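You operate a simulated robot arm through the tools that you are given. There is no shell and no other tool.

Carry out the task below with a simulated robot arm. There is one attempt and no reset: what you move stays moved.

TASK
Band the teal and yellow notes in white, shut them in the note box, switch the banding machine off.
Fine: at counter 24; one band each.

It is judged by the outcome, as a careful person would: the job done as asked, and still so three seconds after it is handed in. It fails if anything else is knocked over, pushed out of place, dropped, spilled or broken.

THE ROBOT
A 6-joint arm with a two-finger parallel gripper, fixed in place. Base frame: the origin is at the foot of the arm, x ahead of it, y to its left, z up. Units: mm, degrees, N and s.
With the tool pointing down near the work surface it reaches from about 260 to 680 mm from the base axis. Its first joint turns from -66.0 to 66.0 degrees. Payload 2.9 kg.
Tool frame: the origin (TCP) lies between the finger pads and is the grasp point; the fingertips stand 30 mm ahead of it; z points along the fingers, y is the line along which they close. The gripper opens to 110 mm. The fingers are 20 mm wide and 10 mm thick; the gripper's body (48 by 112 mm) begins 55 mm behind the TCP.
Orientation is told as [roll, pitch, yaw] about the base's x, y, z axes, in that order, counted from this pose: with the fingers straight down and closing along the base's y, the tool's x points along the base's -x, its y along +y and its z along -z.

THE INTERFACE
- The arm moves only by the tool send_rows. Its arguments are lists of equal length, an entry for each row: "xyz": the shift along the tool's x, y, z in mm, a list of three; "angular": the turn, a rotation vector about the tool's x, y, z in degrees, a list of three; "claw": the finger opening in mm, from 0 to 110. In form: {"xyz": [[x, y, z], ...], "angular": [[rx, ry, rz], ...], "claw": [claw, ...]}. A call has 1 to 20 rows; each row shifts and turns the commanded pose from where the row before left it, along the tool's axes as they then stand. Each row takes 0.2 s and may step no farther than 50 mm and 8.6 degrees from the row before; otherwise, or with a gripper value out of range, the whole call is refused. A pose out of reach is approached as far as the arm can. The call stops where the force on the tool passes 60 N (or 10 N more than at its start, if that is more) or the arm is blocked; 0.2 s more then pass. The fingers move at their own pace (about 108 mm/s each) and stop on an object; they squeeze with about 25 N. The grip force told is the motor's: it shows also when the fingers shut on nothing. Time passes only in rows, and 0.2 s behind the last, so rows that do not move let the fingers close. It gives the time, the measured TCP pose, the force on the tool (base axes), the opening and the grip force at its end, in the units of the frame above (readings bear some noise), with the torque about the TCP (base axes, N m) and any sound that the robot's microphone picked up, and new pictures: "pictures" is both (left out), scene, wrist or none.
- Cameras (640 x 400 px; columns grow to the right, rows downward): "scene" is fixed at [96.8, 459.9, 1379.2]; the picture's right is [-0.45, -0.89, 0.00], its down [-0.55, 0.28, -0.78] and it looks along [0.70, -0.35, -0.62] (base axes); focal length 323 px, centre (320, 200). "wrist" rides on the gripper at [72, 17, -103] in the tool frame; the picture's right is [-0.23, 0.97, 0.00], its down [-0.76, -0.18, -0.62] and it looks along [-0.61, -0.14, 0.78] (tool axes); focal length 222 px, centre (320, 200). There is no depth. A picture from a camera that has moved, and an enlarged one, comes with that camera's place and axes in the base frame and with its lens.
- close_up(camera, box): a new picture of the part [left, top, right, bottom] of that camera's present view, enlarged. No time passes.
- sign_off(): hands the job in; it is judged then, once.

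Nothing tells you positions but the pictures and the camera data. Unless the task says otherwise, let go and move clear before handing in.

The tools are called after "Request:" as name(argument=value, ...) on one line, values as JSON. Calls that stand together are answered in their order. send_rows: Moves the arm, as the interface text tells. Its arguments: {"type":"object","properties":{"xyz":{"type":"array","items":{"type":"array","items":{"type":"number"}}},"angular":{"type":"array","items":{"type":"array","items":{"type":"number"}}},"claw":{"type":"array","items":{"type":"number"}},"pictures":{"type":"string","enum":["both","scene","wrist","none"]}},"required":["xyz","angular","claw"]} The other tools are called the same way: close_up (camera, box) takes an enlarged picture of a part of a camera's view; sign_off () hands the job in.

At the start:

```text
time_s: 0.0
ee_pos: [425.4, 156.4, 1102.5]
ee_rot: [0.0, 0.0, 0.0]
ft_force: [0.0, 0.0, 1.6]
moment: [0.03, -0.01, 0.0]
finger_gap: 110.1
grip_force: 0.0
```

scene: 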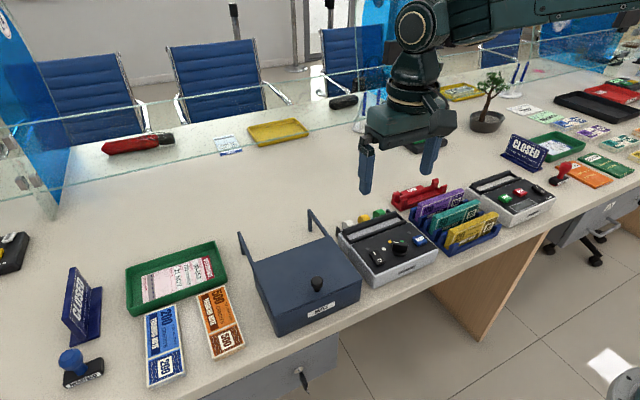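
wrist: 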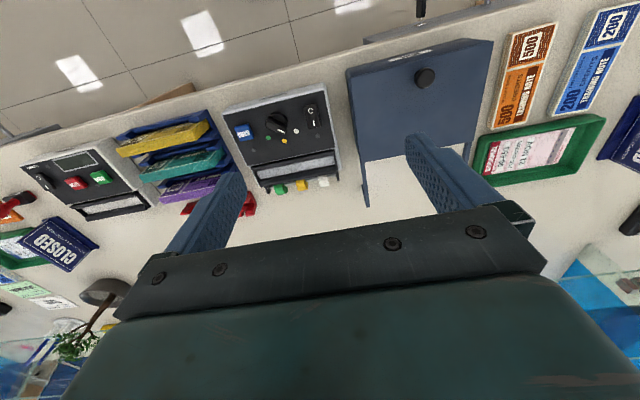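

I see a counter with a blue note box (lidded, with knob), a banding machine with knob/switch and coloured items, a rack with purple, teal and yellow note bundles, and a second machine. I'll take enlarged views before moving anything.

Request:
close_up(camera="scene", box=[320, 160, 480, 290])

Request:
close_up(camera="scene", box=[220, 190, 380, 350])

Request:
close_up(camera="scene", box=[440, 120, 640, 245])

Request:
close_up(camera="wrist", box=[210, 60, 350, 220])

Request:
close_up(camera="wrist", box=[0, 100, 250, 260])

```text
3.08 times, centred on (400, 225) of scene
camera zoom: at [96.8, 459.9, 1379.2], right [-0.45, -0.89, 0.0], down [-0.55, 0.28, -0.78], along [0.7, -0.35, -0.62], focal length 993 px, centre (74, 123)
```

zoom: 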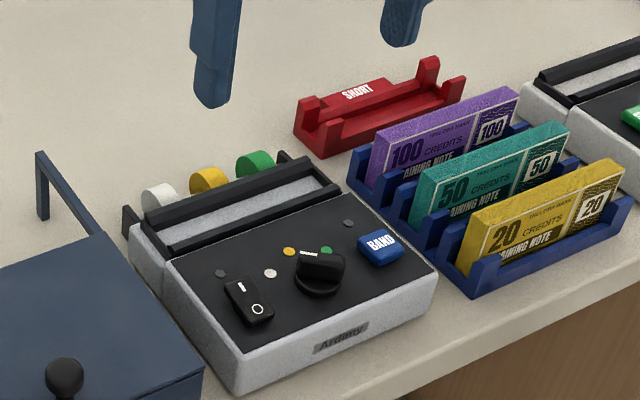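

```text
2.50 times, centred on (300, 270) of scene
camera zoom: at [96.8, 459.9, 1379.2], right [-0.45, -0.89, 0.0], down [-0.55, 0.28, -0.78], along [0.7, -0.35, -0.62], focal length 807 px, centre (370, 25)
```

zoom: 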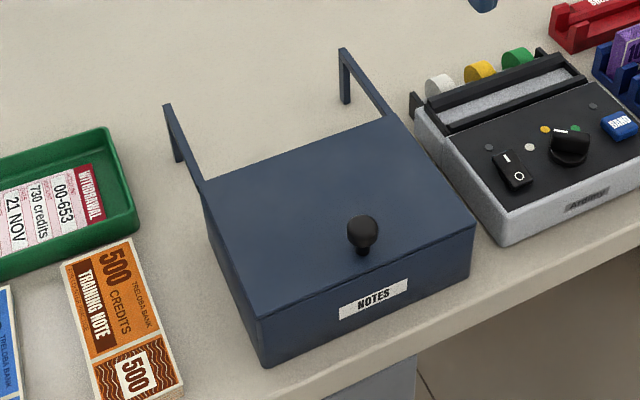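

```text
3.20 times, centred on (540, 182) of scene
camera zoom: at [96.8, 459.9, 1379.2], right [-0.45, -0.89, 0.0], down [-0.55, 0.28, -0.78], along [0.7, -0.35, -0.62], focal length 1033 px, centre (-384, 256)
```

zoom: 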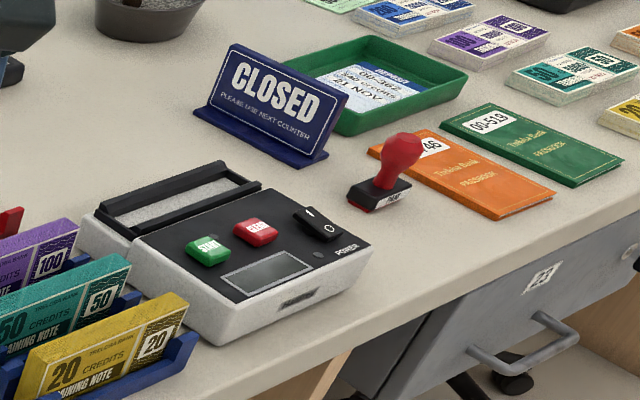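

```text
2.50 times, centred on (280, 140) of wrist
camera zoom: at [352.9, 173.7, 1206.4], right [0.23, 0.97, 0.0], down [0.76, -0.18, 0.62], along [0.61, -0.14, -0.78], focal length 555 px, centre (420, 350)
```

zoom: 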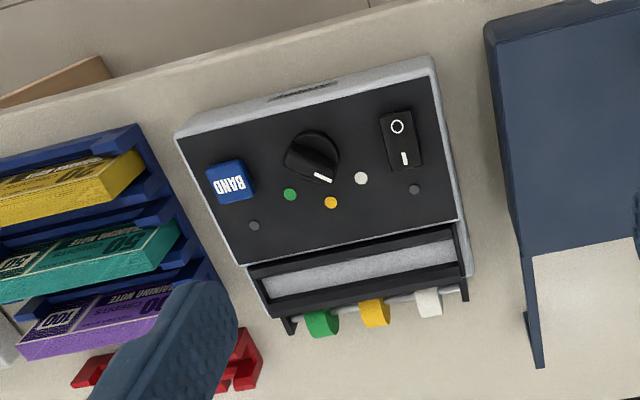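

```text
2.50 times, centred on (125, 180) of wrist
camera zoom: at [352.9, 173.7, 1206.4], right [0.23, 0.97, 0.0], down [0.76, -0.18, 0.62], along [0.61, -0.14, -0.78], focal length 555 px, centre (808, 250)
```

zoom: 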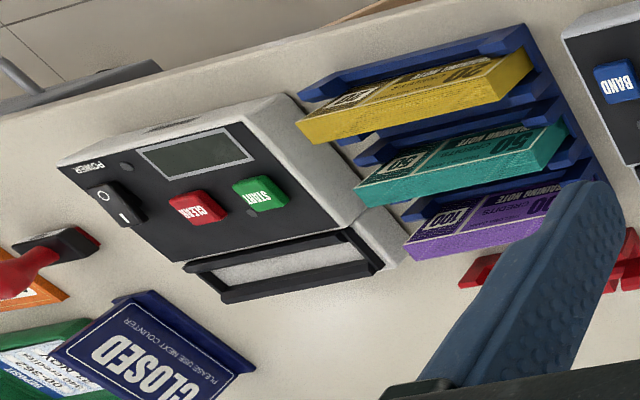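

The banding machine's panel looks to be around x 425–575, y 0–165, z ≈ 850, with the rack to its right and the box to its left. Before moving, I'll zoom on the drawers, switch and slot for labels and states.

Request:
close_up(camera="scene", box=[200, 320, 360, 400])

Request:
close_up(camera="scene", box=[540, 180, 640, 280])

Request:
close_up(camera="scene", box=[335, 200, 435, 290])

Request:
close_up(camera="scene", box=[0, 200, 200, 400])

Request:
close_up(camera="wrist", box=[330, 0, 640, 210])

```text
4.00 times, centred on (280, 360) of scene
camera zoom: at [96.8, 459.9, 1379.2], right [-0.45, -0.89, 0.0], down [-0.55, 0.28, -0.78], along [0.7, -0.35, -0.62], focal length 1291 px, centre (480, -440)
```

zoom: 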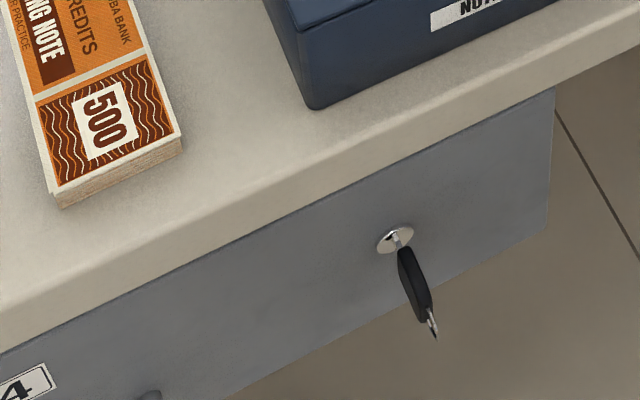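

```text
4.00 times, centred on (590, 230) of scene
camera zoom: at [96.8, 459.9, 1379.2], right [-0.45, -0.89, 0.0], down [-0.55, 0.28, -0.78], along [0.7, -0.35, -0.62], focal length 1291 px, centre (-760, 80)
```

zoom: 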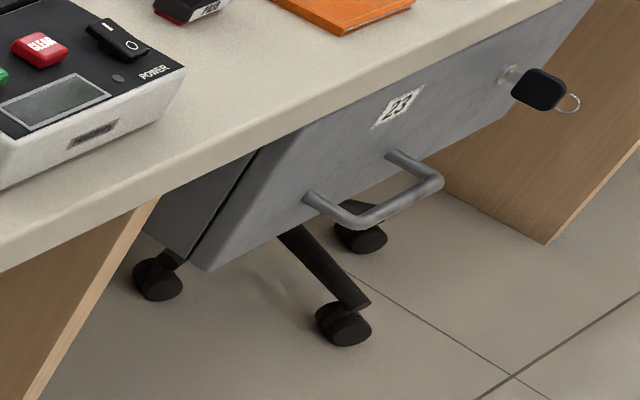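

```text
4.44 times, centred on (385, 245) of scene
camera zoom: at [96.8, 459.9, 1379.2], right [-0.45, -0.89, 0.0], down [-0.55, 0.28, -0.78], along [0.7, -0.35, -0.62], focal length 1435 px, centre (31, 0)
```

zoom: 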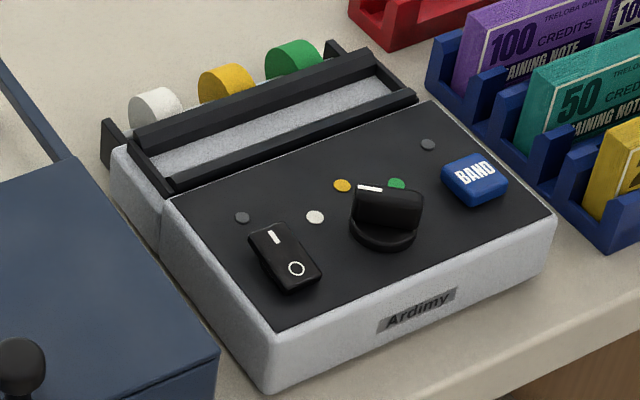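

```text
2.00 times, centred on (100, 300) of scene
camera zoom: at [96.8, 459.9, 1379.2], right [-0.45, -0.89, 0.0], down [-0.55, 0.28, -0.78], along [0.7, -0.35, -0.62], focal length 646 px, centre (760, 0)
```

zoom: 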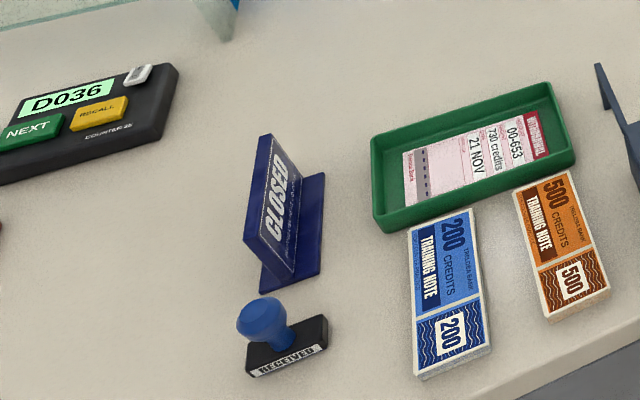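

```text
1.90 times, centred on (485, 105) of wrist
camera zoom: at [352.9, 173.7, 1206.4], right [0.23, 0.97, 0.0], down [0.76, -0.18, 0.62], along [0.61, -0.14, -0.78], focal length 423 px, centre (6, 381)
```

zoom: 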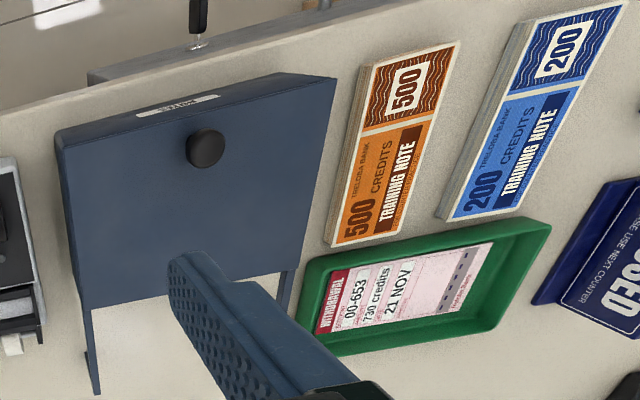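

Drawer "…4" sits under the box, so this station with rack, machine and box should be counter 24. The machine lamps look dark and the selector points at yellow. I'll move the wrist camera higher-back over the machine for better triangulation.

Request:
send_rows(xyz=[[32, -25, 17], [32, -25, 17], [32, -25, 17]], angular=[[0, 0, 0], [0, 0, 0], [0, 0, 0]], claw=[110, 110, 110])

Request:
close_up(camera="scene", box=[0, 225, 60, 280])

```text
time_s: 0.8
ee_pos: [329.2, 79.1, 1050.6]
ee_rot: [0.0, 0.0, 0.1]
ft_force: [0.5, -0.2, 0.0]
moment: [0.0, -0.01, 0.02]
finger_gap: 109.8
grip_force: 0.0
camera wrist: at [256.5, 96.8, 1155.1], right [0.23, 0.97, 0.0], down [0.76, -0.18, 0.62], along [0.61, -0.14, -0.78], focal length 222 px, centre (320, 200)
```

scene: 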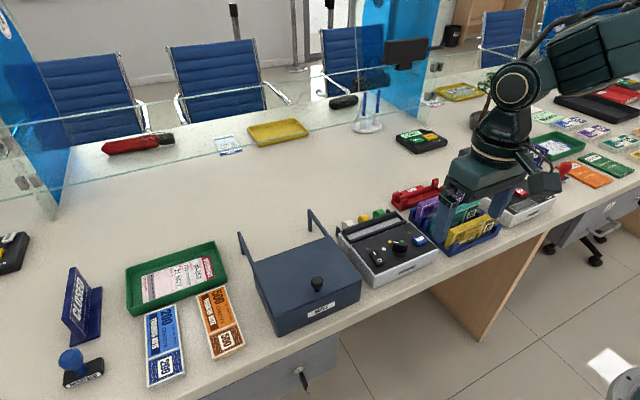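
wrist: 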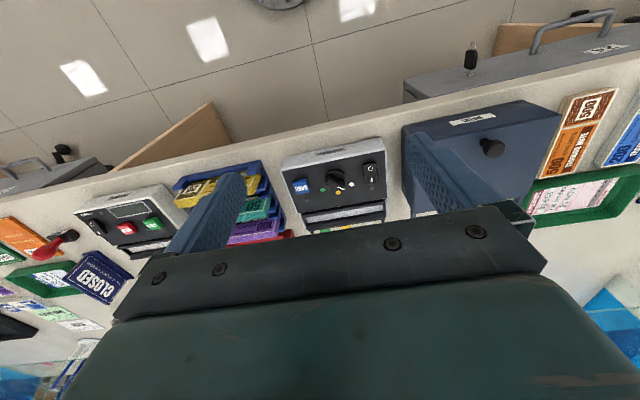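

```text
7.27 times, centred on (30, 252) of scene
camera zoom: at [96.8, 459.9, 1379.2], right [-0.45, -0.89, 0.0], down [-0.55, 0.28, -0.78], along [0.7, -0.35, -0.62], focal length 2348 px, centre (2429, -182)
```

zoom: 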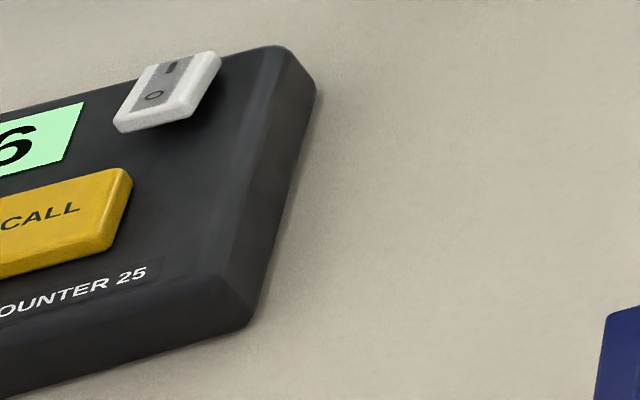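

The arm moved to (329, 79, 1050) and a call unit is now visible behind the machine. I'll check its counter label and zoom on the machine, rack and box.

Request:
close_up(camera="scene", box=[385, 115, 465, 165])

Request:
close_up(camera="wrist", box=[560, 20, 640, 70])

Request:
close_up(camera="wrist", box=[275, 130, 405, 235])

Request:
close_up(camera="wrist", box=[160, 140, 300, 250])

Request:
close_up(camera="wrist", box=[390, 80, 580, 220])

```text
8.00 times, centred on (425, 140) of scene
camera zoom: at [96.8, 459.9, 1379.2], right [-0.45, -0.89, 0.0], down [-0.55, 0.28, -0.78], along [0.7, -0.35, -0.62], focal length 2583 px, centre (-520, 680)
```

zoom: 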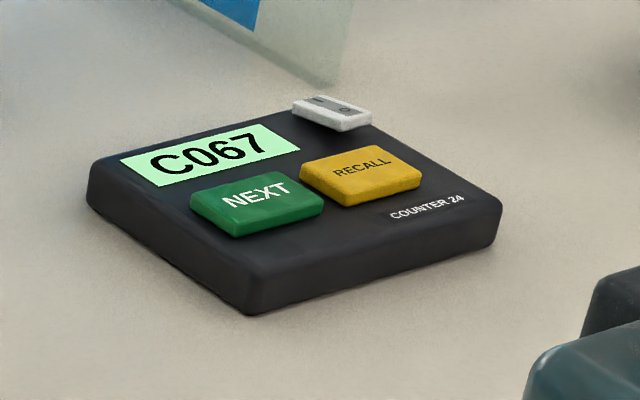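

```text
8.00 times, centred on (600, 45) of wrist
camera zoom: at [256.5, 96.8, 1155.1], right [0.23, 0.97, 0.0], down [0.76, -0.18, 0.62], along [0.61, -0.14, -0.78], focal length 1777 px, centre (-1920, 1440)
```

zoom: 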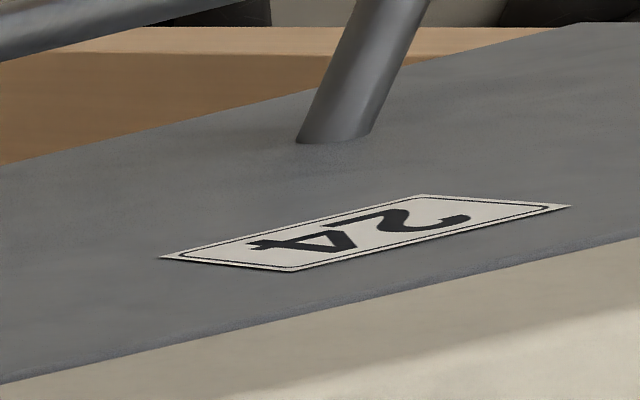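

```text
3.81 times, centred on (340, 182) of wrist
camera zoom: at [256.5, 96.8, 1155.1], right [0.23, 0.97, 0.0], down [0.76, -0.18, 0.62], along [0.61, -0.14, -0.78], focal length 846 px, centre (244, 267)
```

zoom: 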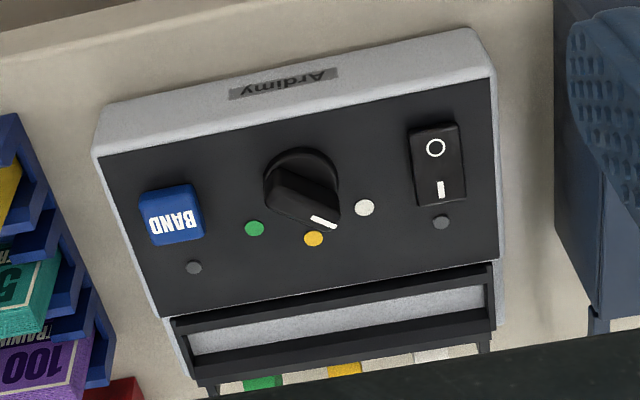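

```text
3.64 times, centred on (230, 195) of wrist
camera zoom: at [256.5, 96.8, 1155.1], right [0.23, 0.97, 0.0], down [0.76, -0.18, 0.62], along [0.61, -0.14, -0.78], focal length 808 px, centre (647, 218)
```

zoom: 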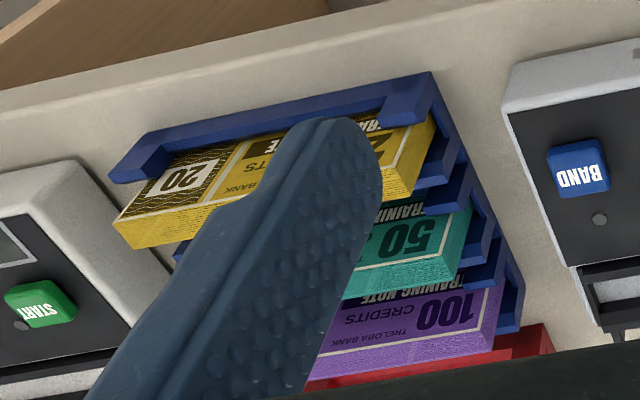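

```text
2.86 times, centred on (485, 150) of wrist
camera zoom: at [256.5, 96.8, 1155.1], right [0.23, 0.97, 0.0], down [0.76, -0.18, 0.62], along [0.61, -0.14, -0.78], focal length 635 px, centre (-151, 343)
```

zoom: 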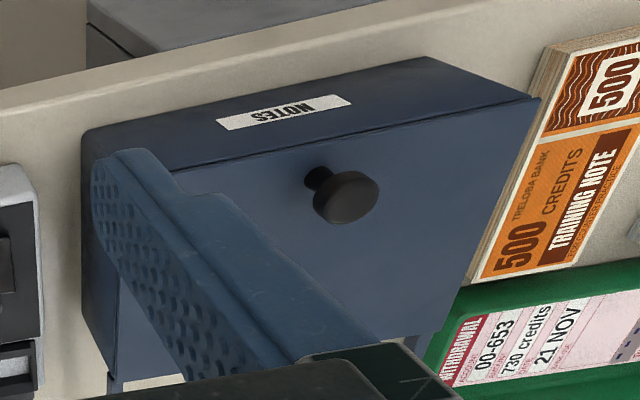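

Counter 24 is confirmed on both drawer and call unit, and the panel surface triangulates to z ≈ 830. I'll close the fingers to clear the wrist view and look again.

Request:
send_rows(xyz=[[0, 0, 0], [0, 0, 0], [0, 0, 0]], angular=[[0, 0, 0], [0, 0, 0], [0, 0, 0]], claw=[60, 20, 0], pictures="wrist")

Request:
close_up(camera="wrist", box=[310, 155, 370, 200])

Request:
close_up(camera="wrist", box=[390, 80, 570, 220])

Request:
close_up(camera="wrist", box=[160, 140, 300, 250])

Request:
close_up(camera="wrist", box=[70, 160, 200, 260])

```text
time_s: 1.6
ee_pos: [330.7, 80.7, 1051.0]
ee_rot: [0.0, 0.0, 0.0]
ft_force: [-0.6, -0.3, 0.5]
moment: [-0.01, 0.0, 0.04]
finger_gap: 0.0
grip_force: 25.0
camera wrist: at [256.8, 97.0, 1155.3], right [0.23, 0.97, 0.0], down [0.76, -0.18, 0.62], along [0.61, -0.14, -0.78], focal length 222 px, centre (320, 200)
```

wrist: 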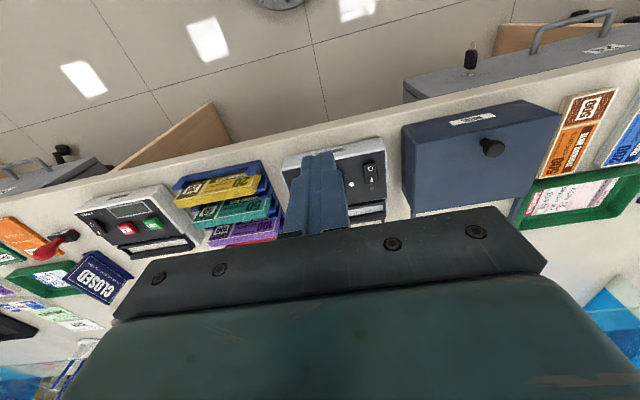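

```text
8.89 times, centred on (340, 178) of wrist
camera zoom: at [256.8, 97.0, 1155.3], right [0.23, 0.97, 0.0], down [0.76, -0.18, 0.62], along [0.61, -0.14, -0.78], focal length 1974 px, centre (142, 400)
```

zoom: 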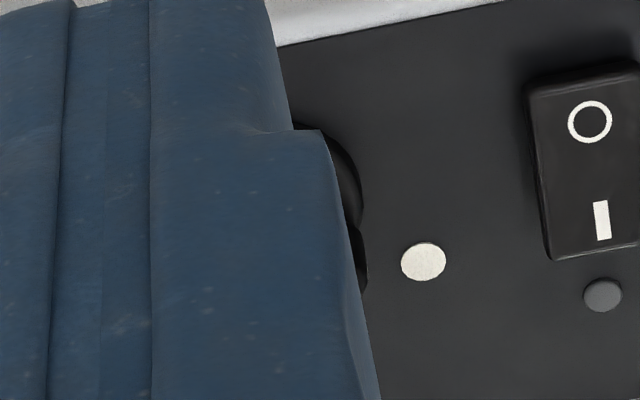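

```text
2.86 times, centred on (480, 150) of wrist
camera zoom: at [256.8, 97.0, 1155.3], right [0.23, 0.97, 0.0], down [0.76, -0.18, 0.62], along [0.61, -0.14, -0.78], focal length 635 px, centre (-137, 343)
```

zoom: 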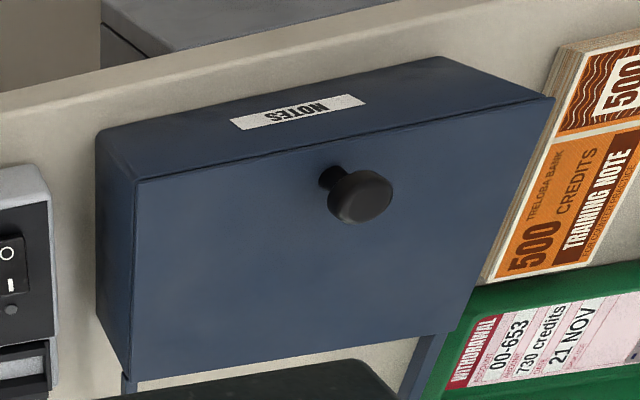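

```text
3.64 times, centred on (230, 195) of wrist
camera zoom: at [256.8, 97.0, 1155.3], right [0.23, 0.97, 0.0], down [0.76, -0.18, 0.62], along [0.61, -0.14, -0.78], focal length 808 px, centre (647, 218)
```

zoom: 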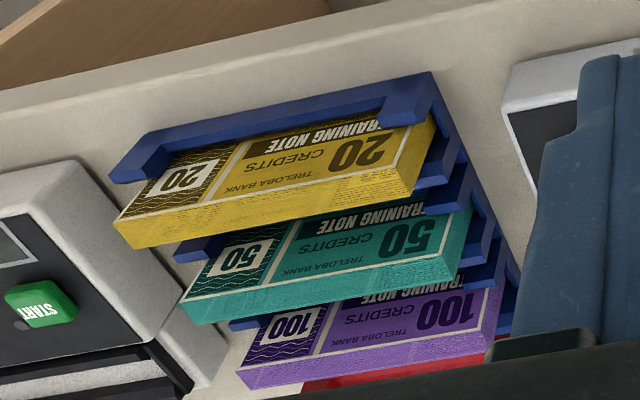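

```text
4.00 times, centred on (135, 210) of wrist
camera zoom: at [256.8, 97.0, 1155.3], right [0.23, 0.97, 0.0], down [0.76, -0.18, 0.62], along [0.61, -0.14, -0.78], focal length 888 px, centre (1060, 160)
```

zoom: 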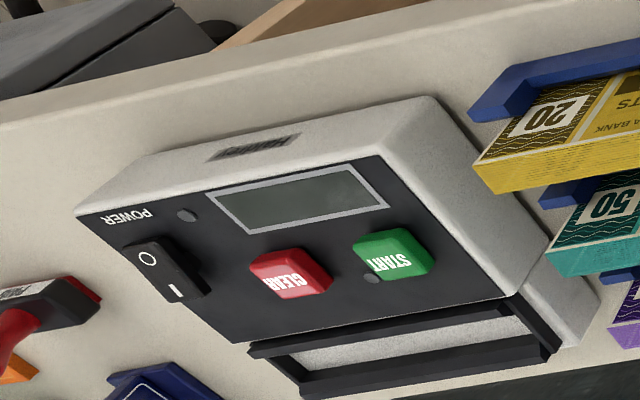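

Box lid top triangulates to z ≈ 856 (x 421–566, y 199–385) with its knob near (441, 295, 878); the table is near z 780. I'll zoom on the lid's rear arms, the rack and the banding slot from the scene camera.

Request:
close_up(camera="scene", box=[230, 200, 330, 270])

Request:
close_up(camera="scene", box=[330, 200, 400, 250])

Request:
close_up(camera="scene", box=[240, 260, 370, 340])

Request:
close_up(camera="scene", box=[370, 220, 430, 260])

```text
5.71 times, centred on (280, 235) of scene
camera zoom: at [96.8, 459.9, 1379.2], right [-0.45, -0.89, 0.0], down [-0.55, 0.28, -0.78], along [0.7, -0.35, -0.62], focal length 1845 px, centre (549, 0)
```

zoom: 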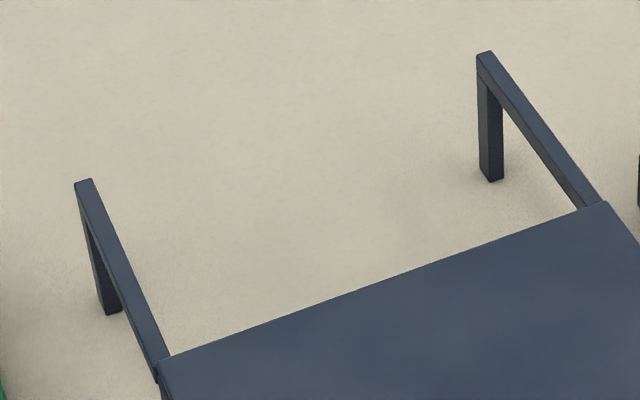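

```text
8.00 times, centred on (365, 225) of scene
camera zoom: at [96.8, 459.9, 1379.2], right [-0.45, -0.89, 0.0], down [-0.55, 0.28, -0.78], along [0.7, -0.35, -0.62], focal length 2583 px, centre (-40, 0)
```

zoom: 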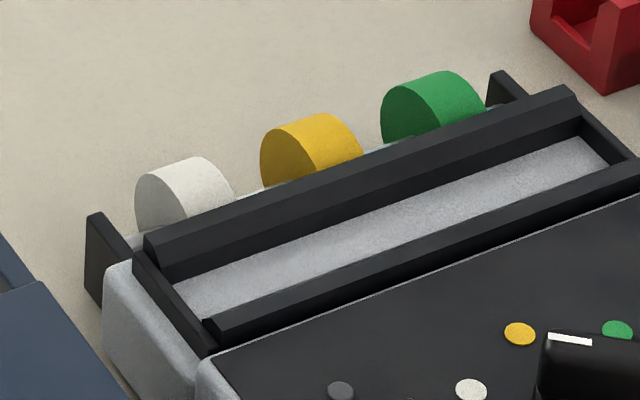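

```text
4.92 times, centred on (305, 300) of scene
camera zoom: at [96.8, 459.9, 1379.2], right [-0.45, -0.89, 0.0], down [-0.55, 0.28, -0.78], along [0.7, -0.35, -0.62], focal length 1589 px, centre (394, -292)
```

zoom: 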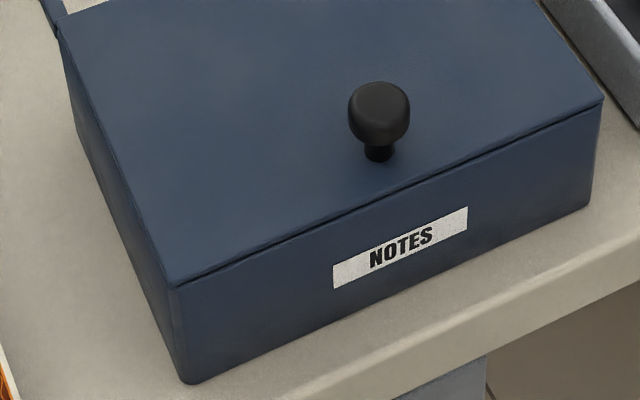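

```text
10.00 times, centred on (400, 240) of scene
camera zoom: at [96.8, 459.9, 1379.2], right [-0.45, -0.89, 0.0], down [-0.55, 0.28, -0.78], along [0.7, -0.35, -0.62], focal length 3228 px, centre (-480, -200)
```

zoom: 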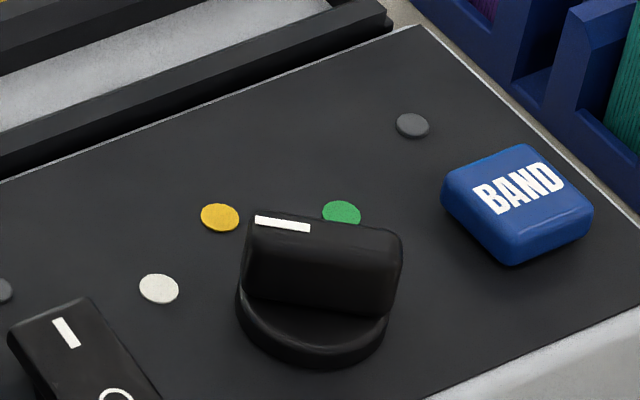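

The lid looks like a sliding one on two rails, and the selector's white mark seems to point about 47° towards the white dot already. I'll check the rocker's state more closely and move to get an unobstructed view of the knob.

Request:
close_up(camera="scene", box=[370, 240, 420, 275])

Request:
send_rows(xyz=[[0, -40, 0], [0, -40, 0], [0, -40, 0]], angular=[[0, 0, 0], [0, 0, 0], [0, 0, 0]], claw=[0, 0, 0])

```text
11.43 times, centred on (395, 258) of scene
camera zoom: at [96.8, 459.9, 1379.2], right [-0.45, -0.89, 0.0], down [-0.55, 0.28, -0.78], along [0.7, -0.35, -0.62], focal length 3690 px, centre (-537, -457)
```

zoom: 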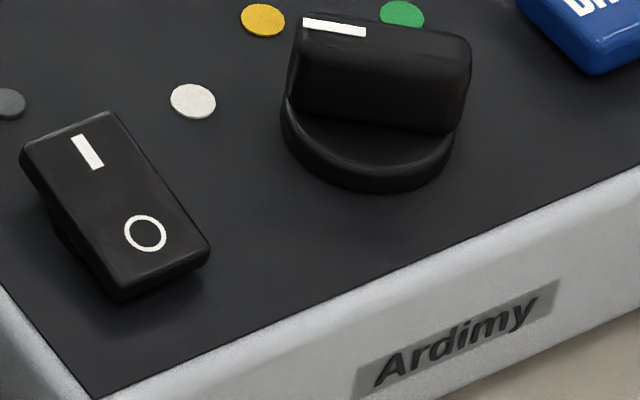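

```text
time_s: 2.4
ee_pos: [332.1, -39.6, 1049.0]
ee_rot: [0.0, 0.0, -0.1]
ft_force: [-0.4, -1.2, -0.6]
moment: [-0.02, -0.03, 0.0]
finger_gap: 0.4
grip_force: 24.8
camera wrist: at [258.2, -22.7, 1154.1], right [0.23, 0.97, 0.0], down [0.76, -0.18, 0.62], along [0.61, -0.14, -0.78], focal length 222 px, centre (320, 200)
```

scene: 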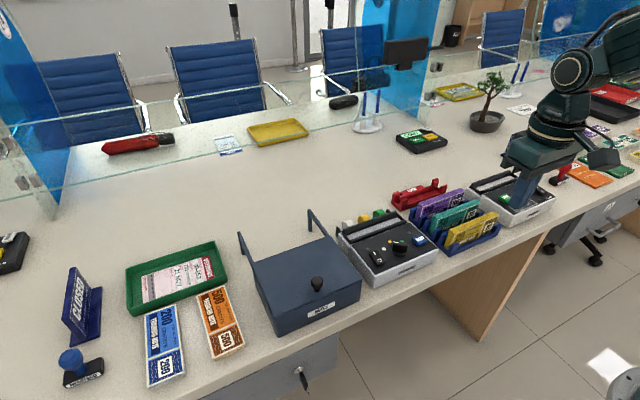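
wrist: 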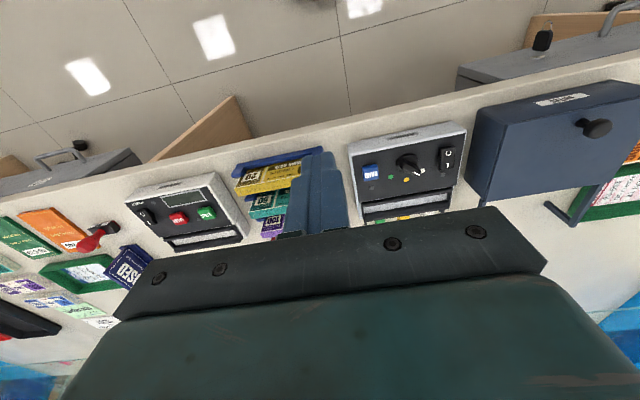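

I'm now looking from the right side. Zooming on the rocker, selector, BAND button and slot from the wrist camera.

Request:
close_up(camera="wrist", box=[345, 120, 475, 225])

Request:
close_up(camera="wrist", box=[385, 140, 465, 195])

Request:
close_up(camera="wrist", box=[465, 75, 640, 215])

Request:
close_up(camera="wrist", box=[225, 140, 355, 245])

Request:
close_up(camera="scene", box=[400, 175, 510, 260])

```text
3.81 times, centred on (410, 172) of wrist
camera zoom: at [258.2, -22.7, 1154.1], right [0.23, 0.97, 0.0], down [0.76, -0.18, 0.62], along [0.61, -0.14, -0.78], focal length 846 px, centre (-23, 305)
```

zoom: 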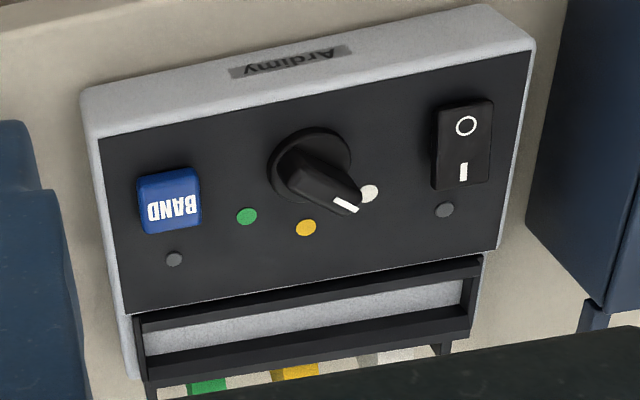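

```text
7.27 times, centred on (425, 168) of wrist
camera zoom: at [258.2, -22.7, 1154.1], right [0.23, 0.97, 0.0], down [0.76, -0.18, 0.62], along [0.61, -0.14, -0.78], focal length 1615 px, centre (-444, 436)
```

zoom: 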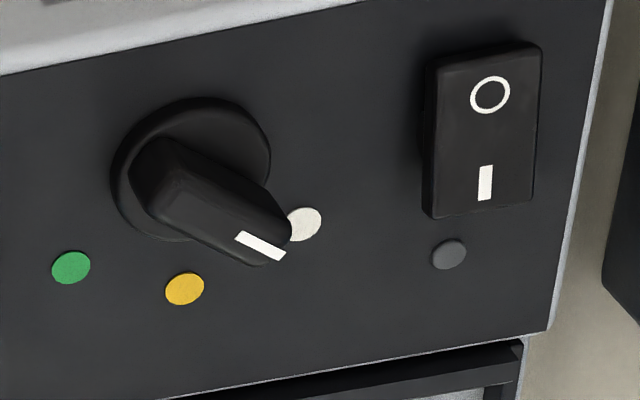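

```text
2.86 times, centred on (552, 145) of wrist
camera zoom: at [258.2, -22.7, 1154.1], right [0.23, 0.97, 0.0], down [0.76, -0.18, 0.62], along [0.61, -0.14, -0.78], focal length 635 px, centre (-344, 357)
```

zoom: 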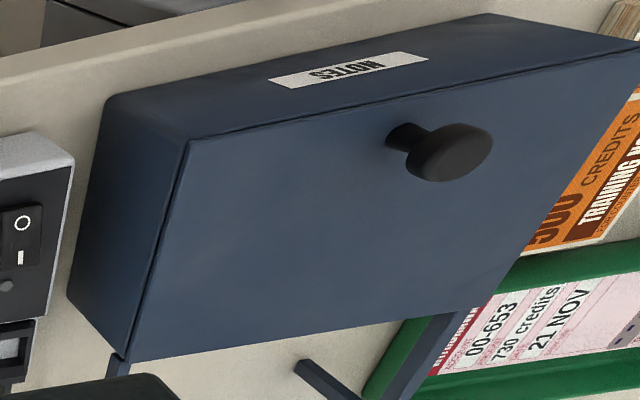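

```text
3.81 times, centred on (290, 192) of wrist
camera zoom: at [258.2, -22.7, 1154.1], right [0.23, 0.97, 0.0], down [0.76, -0.18, 0.62], along [0.61, -0.14, -0.78], focal length 846 px, centre (434, 229)
```

zoom: 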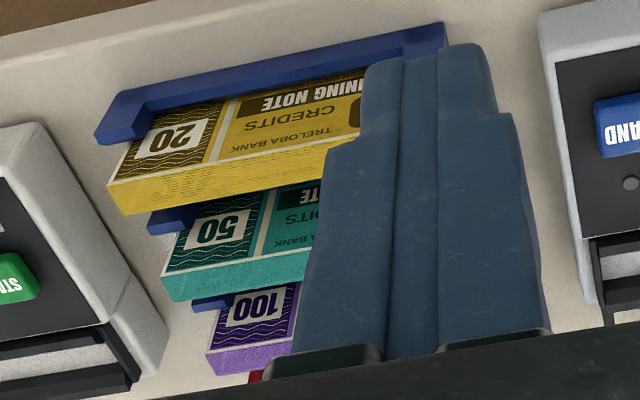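

```text
4.71 times, centred on (455, 218) of scene
camera zoom: at [96.7, 459.9, 1379.2], right [-0.45, -0.89, 0.0], down [-0.55, 0.28, -0.78], along [0.7, -0.35, -0.62], focal length 1519 px, centre (-315, 118)
```

zoom: 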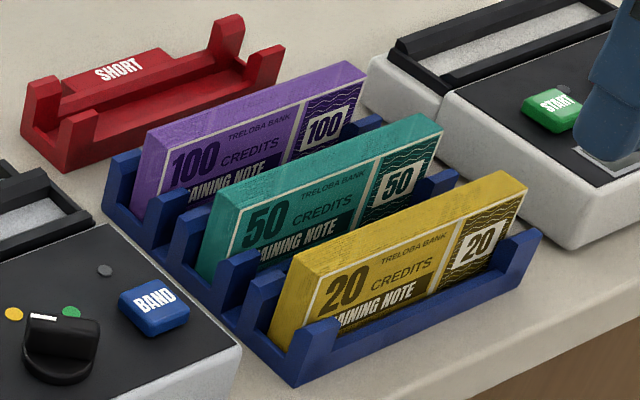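

The selector mark does point at white, and the bundles stand vertically in the rack with their long side along y. Now I'll measure the bundles, trough and buttons with tighter zooms.

Request:
close_up(camera="scene", box=[440, 190, 510, 240])

Request:
close_up(camera="scene", box=[405, 205, 475, 255])

Request:
close_up(camera="wrist", box=[230, 150, 300, 200])

Request:
close_up(camera="wrist", box=[245, 185, 305, 245])

Request:
close_up(camera="wrist", box=[355, 180, 465, 230])

```text
8.00 times, centred on (475, 215) of scene
camera zoom: at [96.7, 459.9, 1379.2], right [-0.45, -0.89, 0.0], down [-0.55, 0.28, -0.78], along [0.7, -0.35, -0.62], focal length 2583 px, centre (-920, 80)
```

zoom: 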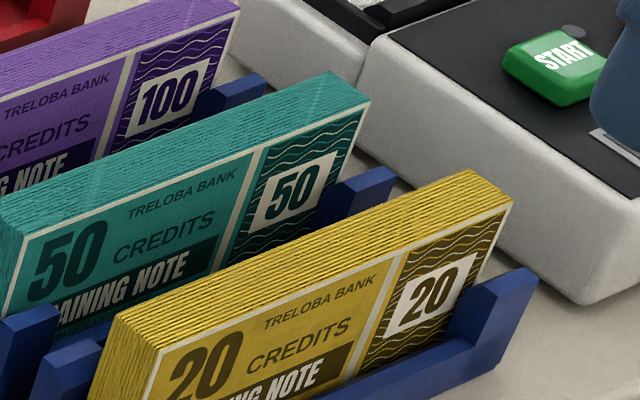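

```text
8.00 times, centred on (440, 230) of scene
camera zoom: at [96.7, 459.9, 1379.2], right [-0.45, -0.89, 0.0], down [-0.55, 0.28, -0.78], along [0.7, -0.35, -0.62], focal length 2583 px, centre (-640, -40)
```

zoom: 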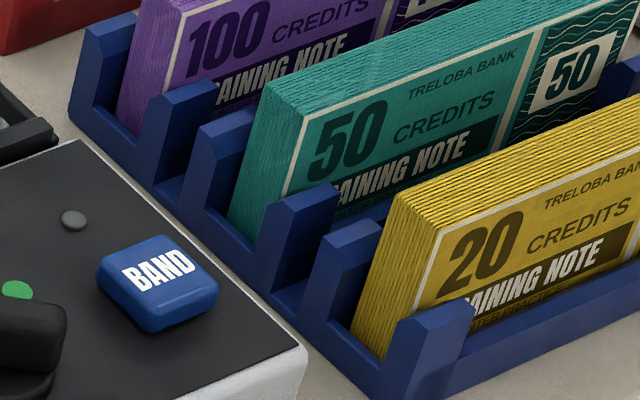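

```text
8.00 times, centred on (265, 175) of wrist
camera zoom: at [258.2, -22.7, 1154.1], right [0.23, 0.97, 0.0], down [0.76, -0.18, 0.62], along [0.61, -0.14, -0.78], focal length 1777 px, centre (760, 400)
```

zoom: 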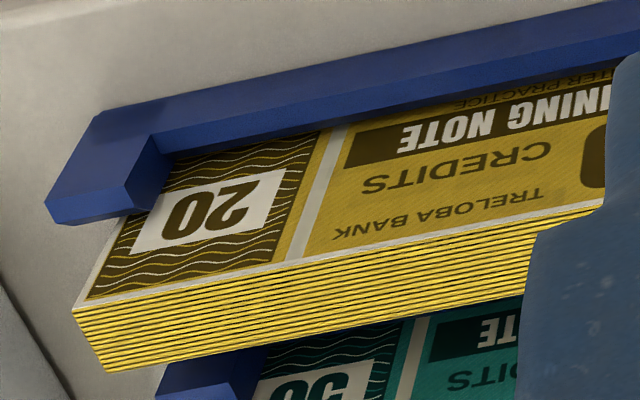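

```text
6.67 times, centred on (275, 215) of wrist
camera zoom: at [258.2, -22.7, 1154.1], right [0.23, 0.97, 0.0], down [0.76, -0.18, 0.62], along [0.61, -0.14, -0.78], focal length 1481 px, centre (620, 100)
```

zoom: 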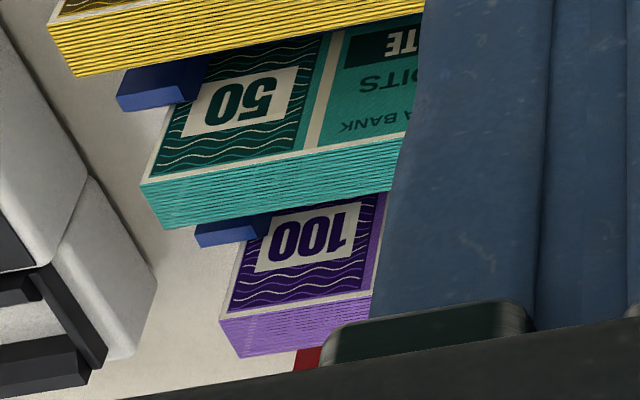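

```text
5.82 times, centred on (410, 205) of wrist
camera zoom: at [258.2, -22.7, 1154.1], right [0.23, 0.97, 0.0], down [0.76, -0.18, 0.62], along [0.61, -0.14, -0.78], focal length 1292 px, centre (-204, 171)
```

zoom: 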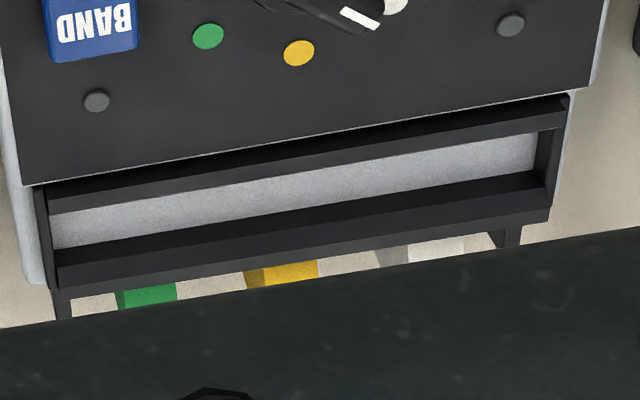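

The yellow bundle measures about 147 long (y −216…−69), 17 thick (x 442.6–459.5), top at z ≈ 844. The trough looks barely longer than that, so I'll measure its ends carefully.

Request:
close_up(camera="scene", box=[335, 220, 375, 250])

Request:
close_up(camera="scene", box=[380, 200, 420, 230])

Request:
close_up(camera="wrist", box=[355, 195, 395, 225])

Request:
close_up(camera="wrist", box=[425, 185, 465, 215])

Request:
close_up(camera="wrist", box=[150, 225, 260, 260])

```text
13.33 times, centred on (355, 235) of scene
camera zoom: at [96.7, 459.9, 1379.2], right [-0.45, -0.89, 0.0], down [-0.55, 0.28, -0.78], along [0.7, -0.35, -0.62], focal length 4304 px, centre (-147, -267)
```

zoom: 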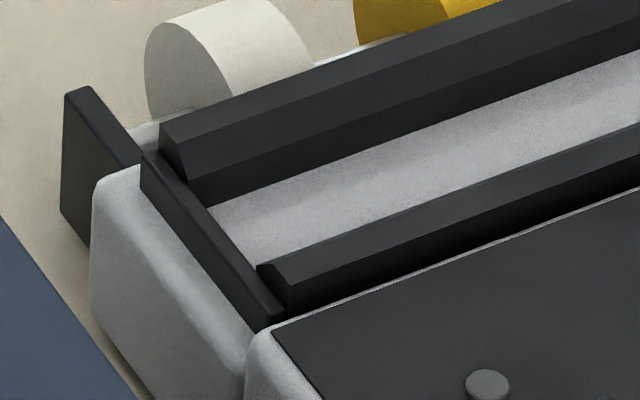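

```text
13.33 times, centred on (400, 215) of scene
camera zoom: at [96.7, 459.9, 1379.2], right [-0.45, -0.89, 0.0], down [-0.55, 0.28, -0.78], along [0.7, -0.35, -0.62], focal length 4304 px, centre (-747, 0)
```

zoom: 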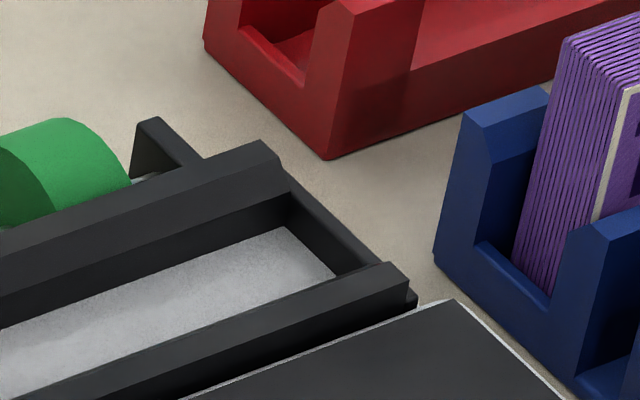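

```text
13.33 times, centred on (375, 210) of wrist
camera zoom: at [258.2, -22.7, 1154.1], right [0.23, 0.97, 0.0], down [0.76, -0.18, 0.62], along [0.61, -0.14, -0.78], focal length 2962 px, centre (-413, 67)
```

zoom: 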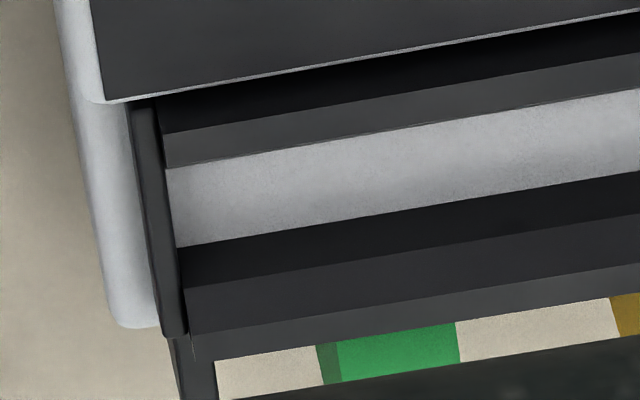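

```text
13.33 times, centred on (445, 200) of wrist
camera zoom: at [258.2, -22.7, 1154.1], right [0.23, 0.97, 0.0], down [0.76, -0.18, 0.62], along [0.61, -0.14, -0.78], focal length 2962 px, centre (-1347, 200)
```

zoom: 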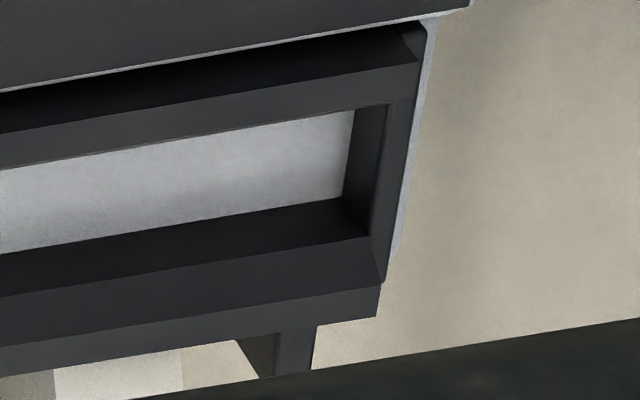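

```text
5.82 times, centred on (205, 242) of wrist
camera zoom: at [258.2, -22.7, 1154.1], right [0.23, 0.97, 0.0], down [0.76, -0.18, 0.62], along [0.61, -0.14, -0.78], focal length 1292 px, centre (989, -47)
```

zoom: 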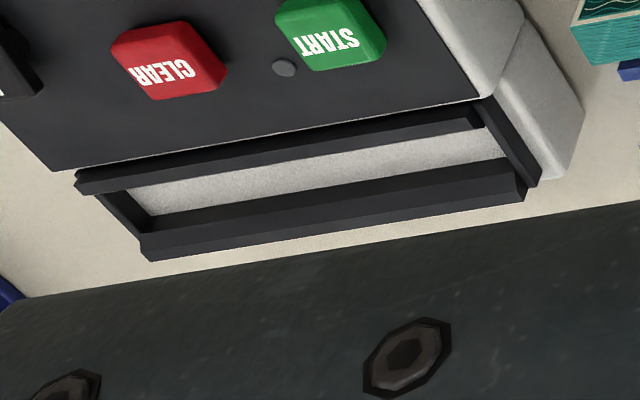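

The trough's interior measures about x 549–573, y −4…153, floor z ≈ 822, so a bundle fits with a few mm to spare. Next I'll decide the rocker's state by comparing switches at high zoom.

Request:
close_up(camera="wrist", box=[432, 140, 464, 172])

Request:
close_up(camera="scene", box=[366, 244, 392, 264])

Request:
close_up(camera="scene", box=[525, 180, 555, 203])

Request:
close_up(camera="wrist", box=[130, 200, 170, 230])

Request:
close_up(camera="scene", box=[415, 125, 440, 135])

```text
12.50 times, centred on (448, 156) of wrist
camera zoom: at [258.2, -22.7, 1154.1], right [0.23, 0.97, 0.0], down [0.76, -0.18, 0.62], along [0.61, -0.14, -0.78], focal length 2776 px, centre (-1280, 750)
```

zoom: 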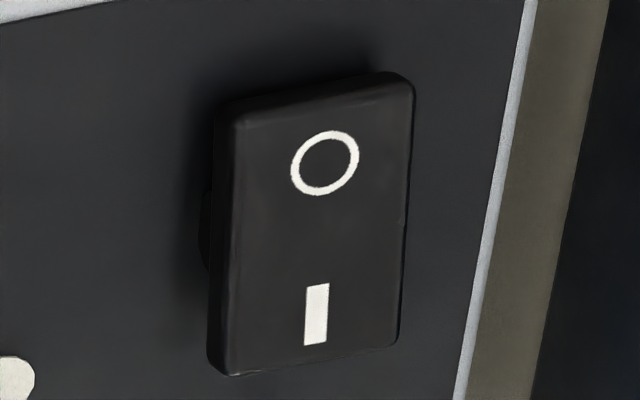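

```text
16.00 times, centred on (379, 254) of scene
camera zoom: at [96.7, 459.9, 1379.2], right [-0.45, -0.89, 0.0], down [-0.55, 0.28, -0.78], along [0.7, -0.35, -0.62], focal length 5165 px, centre (-624, -664)
```

zoom: 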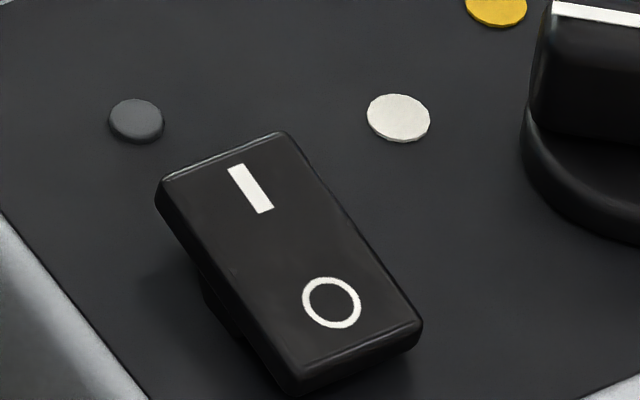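

```text
16.00 times, centred on (540, 192) of scene
camera zoom: at [96.7, 459.9, 1379.2], right [-0.45, -0.89, 0.0], down [-0.55, 0.28, -0.78], along [0.7, -0.35, -0.62], focal length 5165 px, centre (-3200, 336)
```

zoom: 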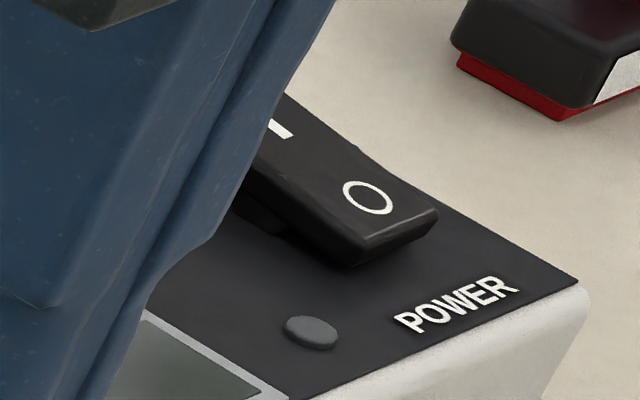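

```text
13.33 times, centred on (150, 215) of wrist
camera zoom: at [258.2, -22.7, 1154.1], right [0.23, 0.97, 0.0], down [0.76, -0.18, 0.62], along [0.61, -0.14, -0.78], focal length 2962 px, centre (2587, 0)
```

zoom: 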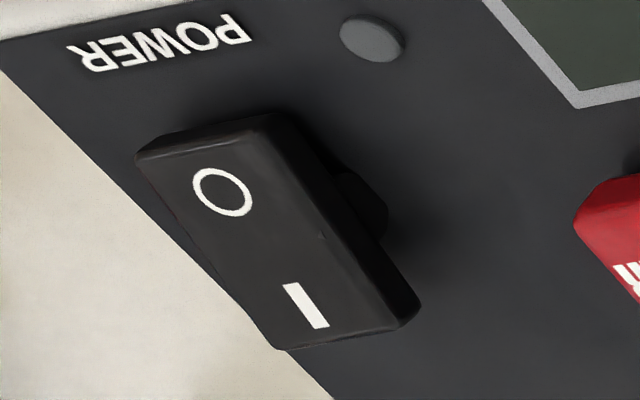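

```text
16.00 times, centred on (428, 130) of scene
camera zoom: at [96.7, 459.9, 1379.2], right [-0.45, -0.89, 0.0], down [-0.55, 0.28, -0.78], along [0.7, -0.35, -0.62], focal length 5165 px, centre (-1400, 1320)
```

zoom: 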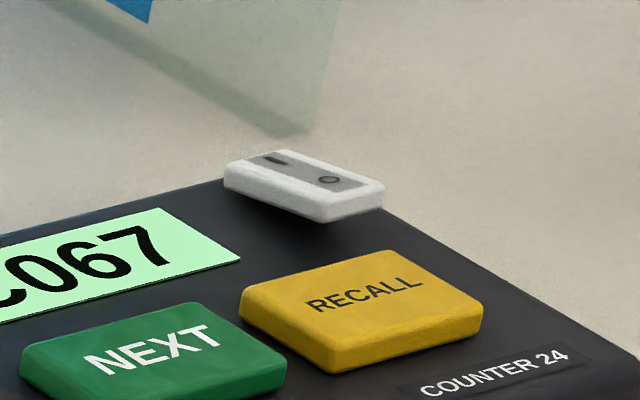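

Triangulating the marks gives the I end at z ≈ 844 and the O end at z ≈ 841 on a level panel, so the machine is switched off and I must switch it on first. I'll first turn the tool 90° so the fingers close along x, which suits bundles, lid knob and buttons.

Request:
send_rows(xyz=[[0, 0, 0], [0, 0, 0], [0, 0, 0], [0, 0, 0], [0, 0, 0], [0, 0, 0], [0, 0, 0], [0, 0, 0], [0, 0, 0], [0, 0, 0], [0, 0, 0]], angular=[[0, 0, -8.182], [0, 0, -8.182], [0, 0, -8.182], [0, 0, -8.182], [0, 0, -8.182], [0, 0, -8.182], [0, 0, -8.182], [0, 0, -8.182], [0, 0, -8.182], [0, 0, -8.182], [0, 0, -8.18]], claw=[0, 0, 0, 0, 0, 0, 0, 0, 0, 0, 0])

```text
time_s: 4.8
ee_pos: [329.6, -38.6, 1051.7]
ee_rot: [0.0, 0.0, 90.0]
ft_force: [-0.4, -0.8, -0.3]
moment: [0.01, 0.01, 0.01]
finger_gap: 0.2
grip_force: 25.0
camera wrist: at [312.3, -111.0, 1155.6], right [-0.97, 0.23, 0.0], down [0.18, 0.76, 0.62], along [0.14, 0.61, -0.78], focal length 222 px, centre (320, 200)
```

scene: 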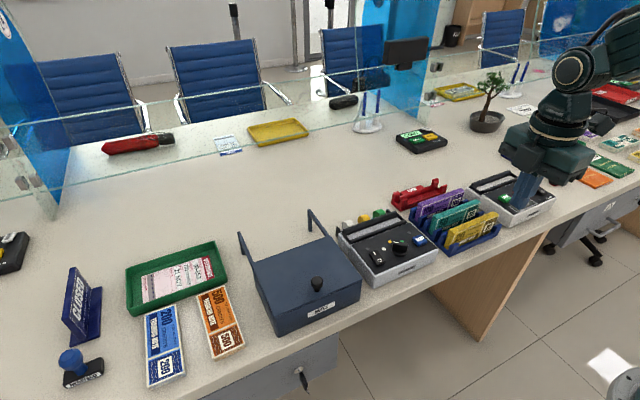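
wrist: 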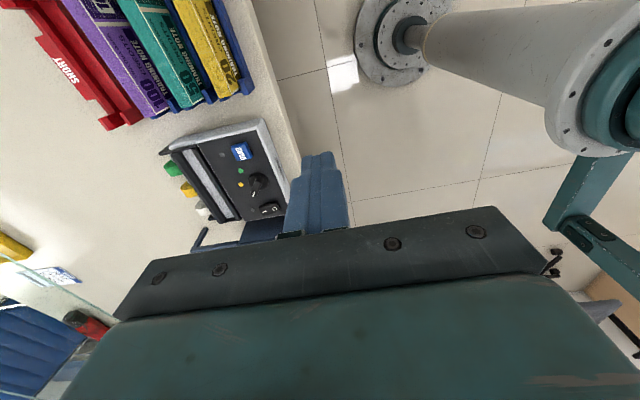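

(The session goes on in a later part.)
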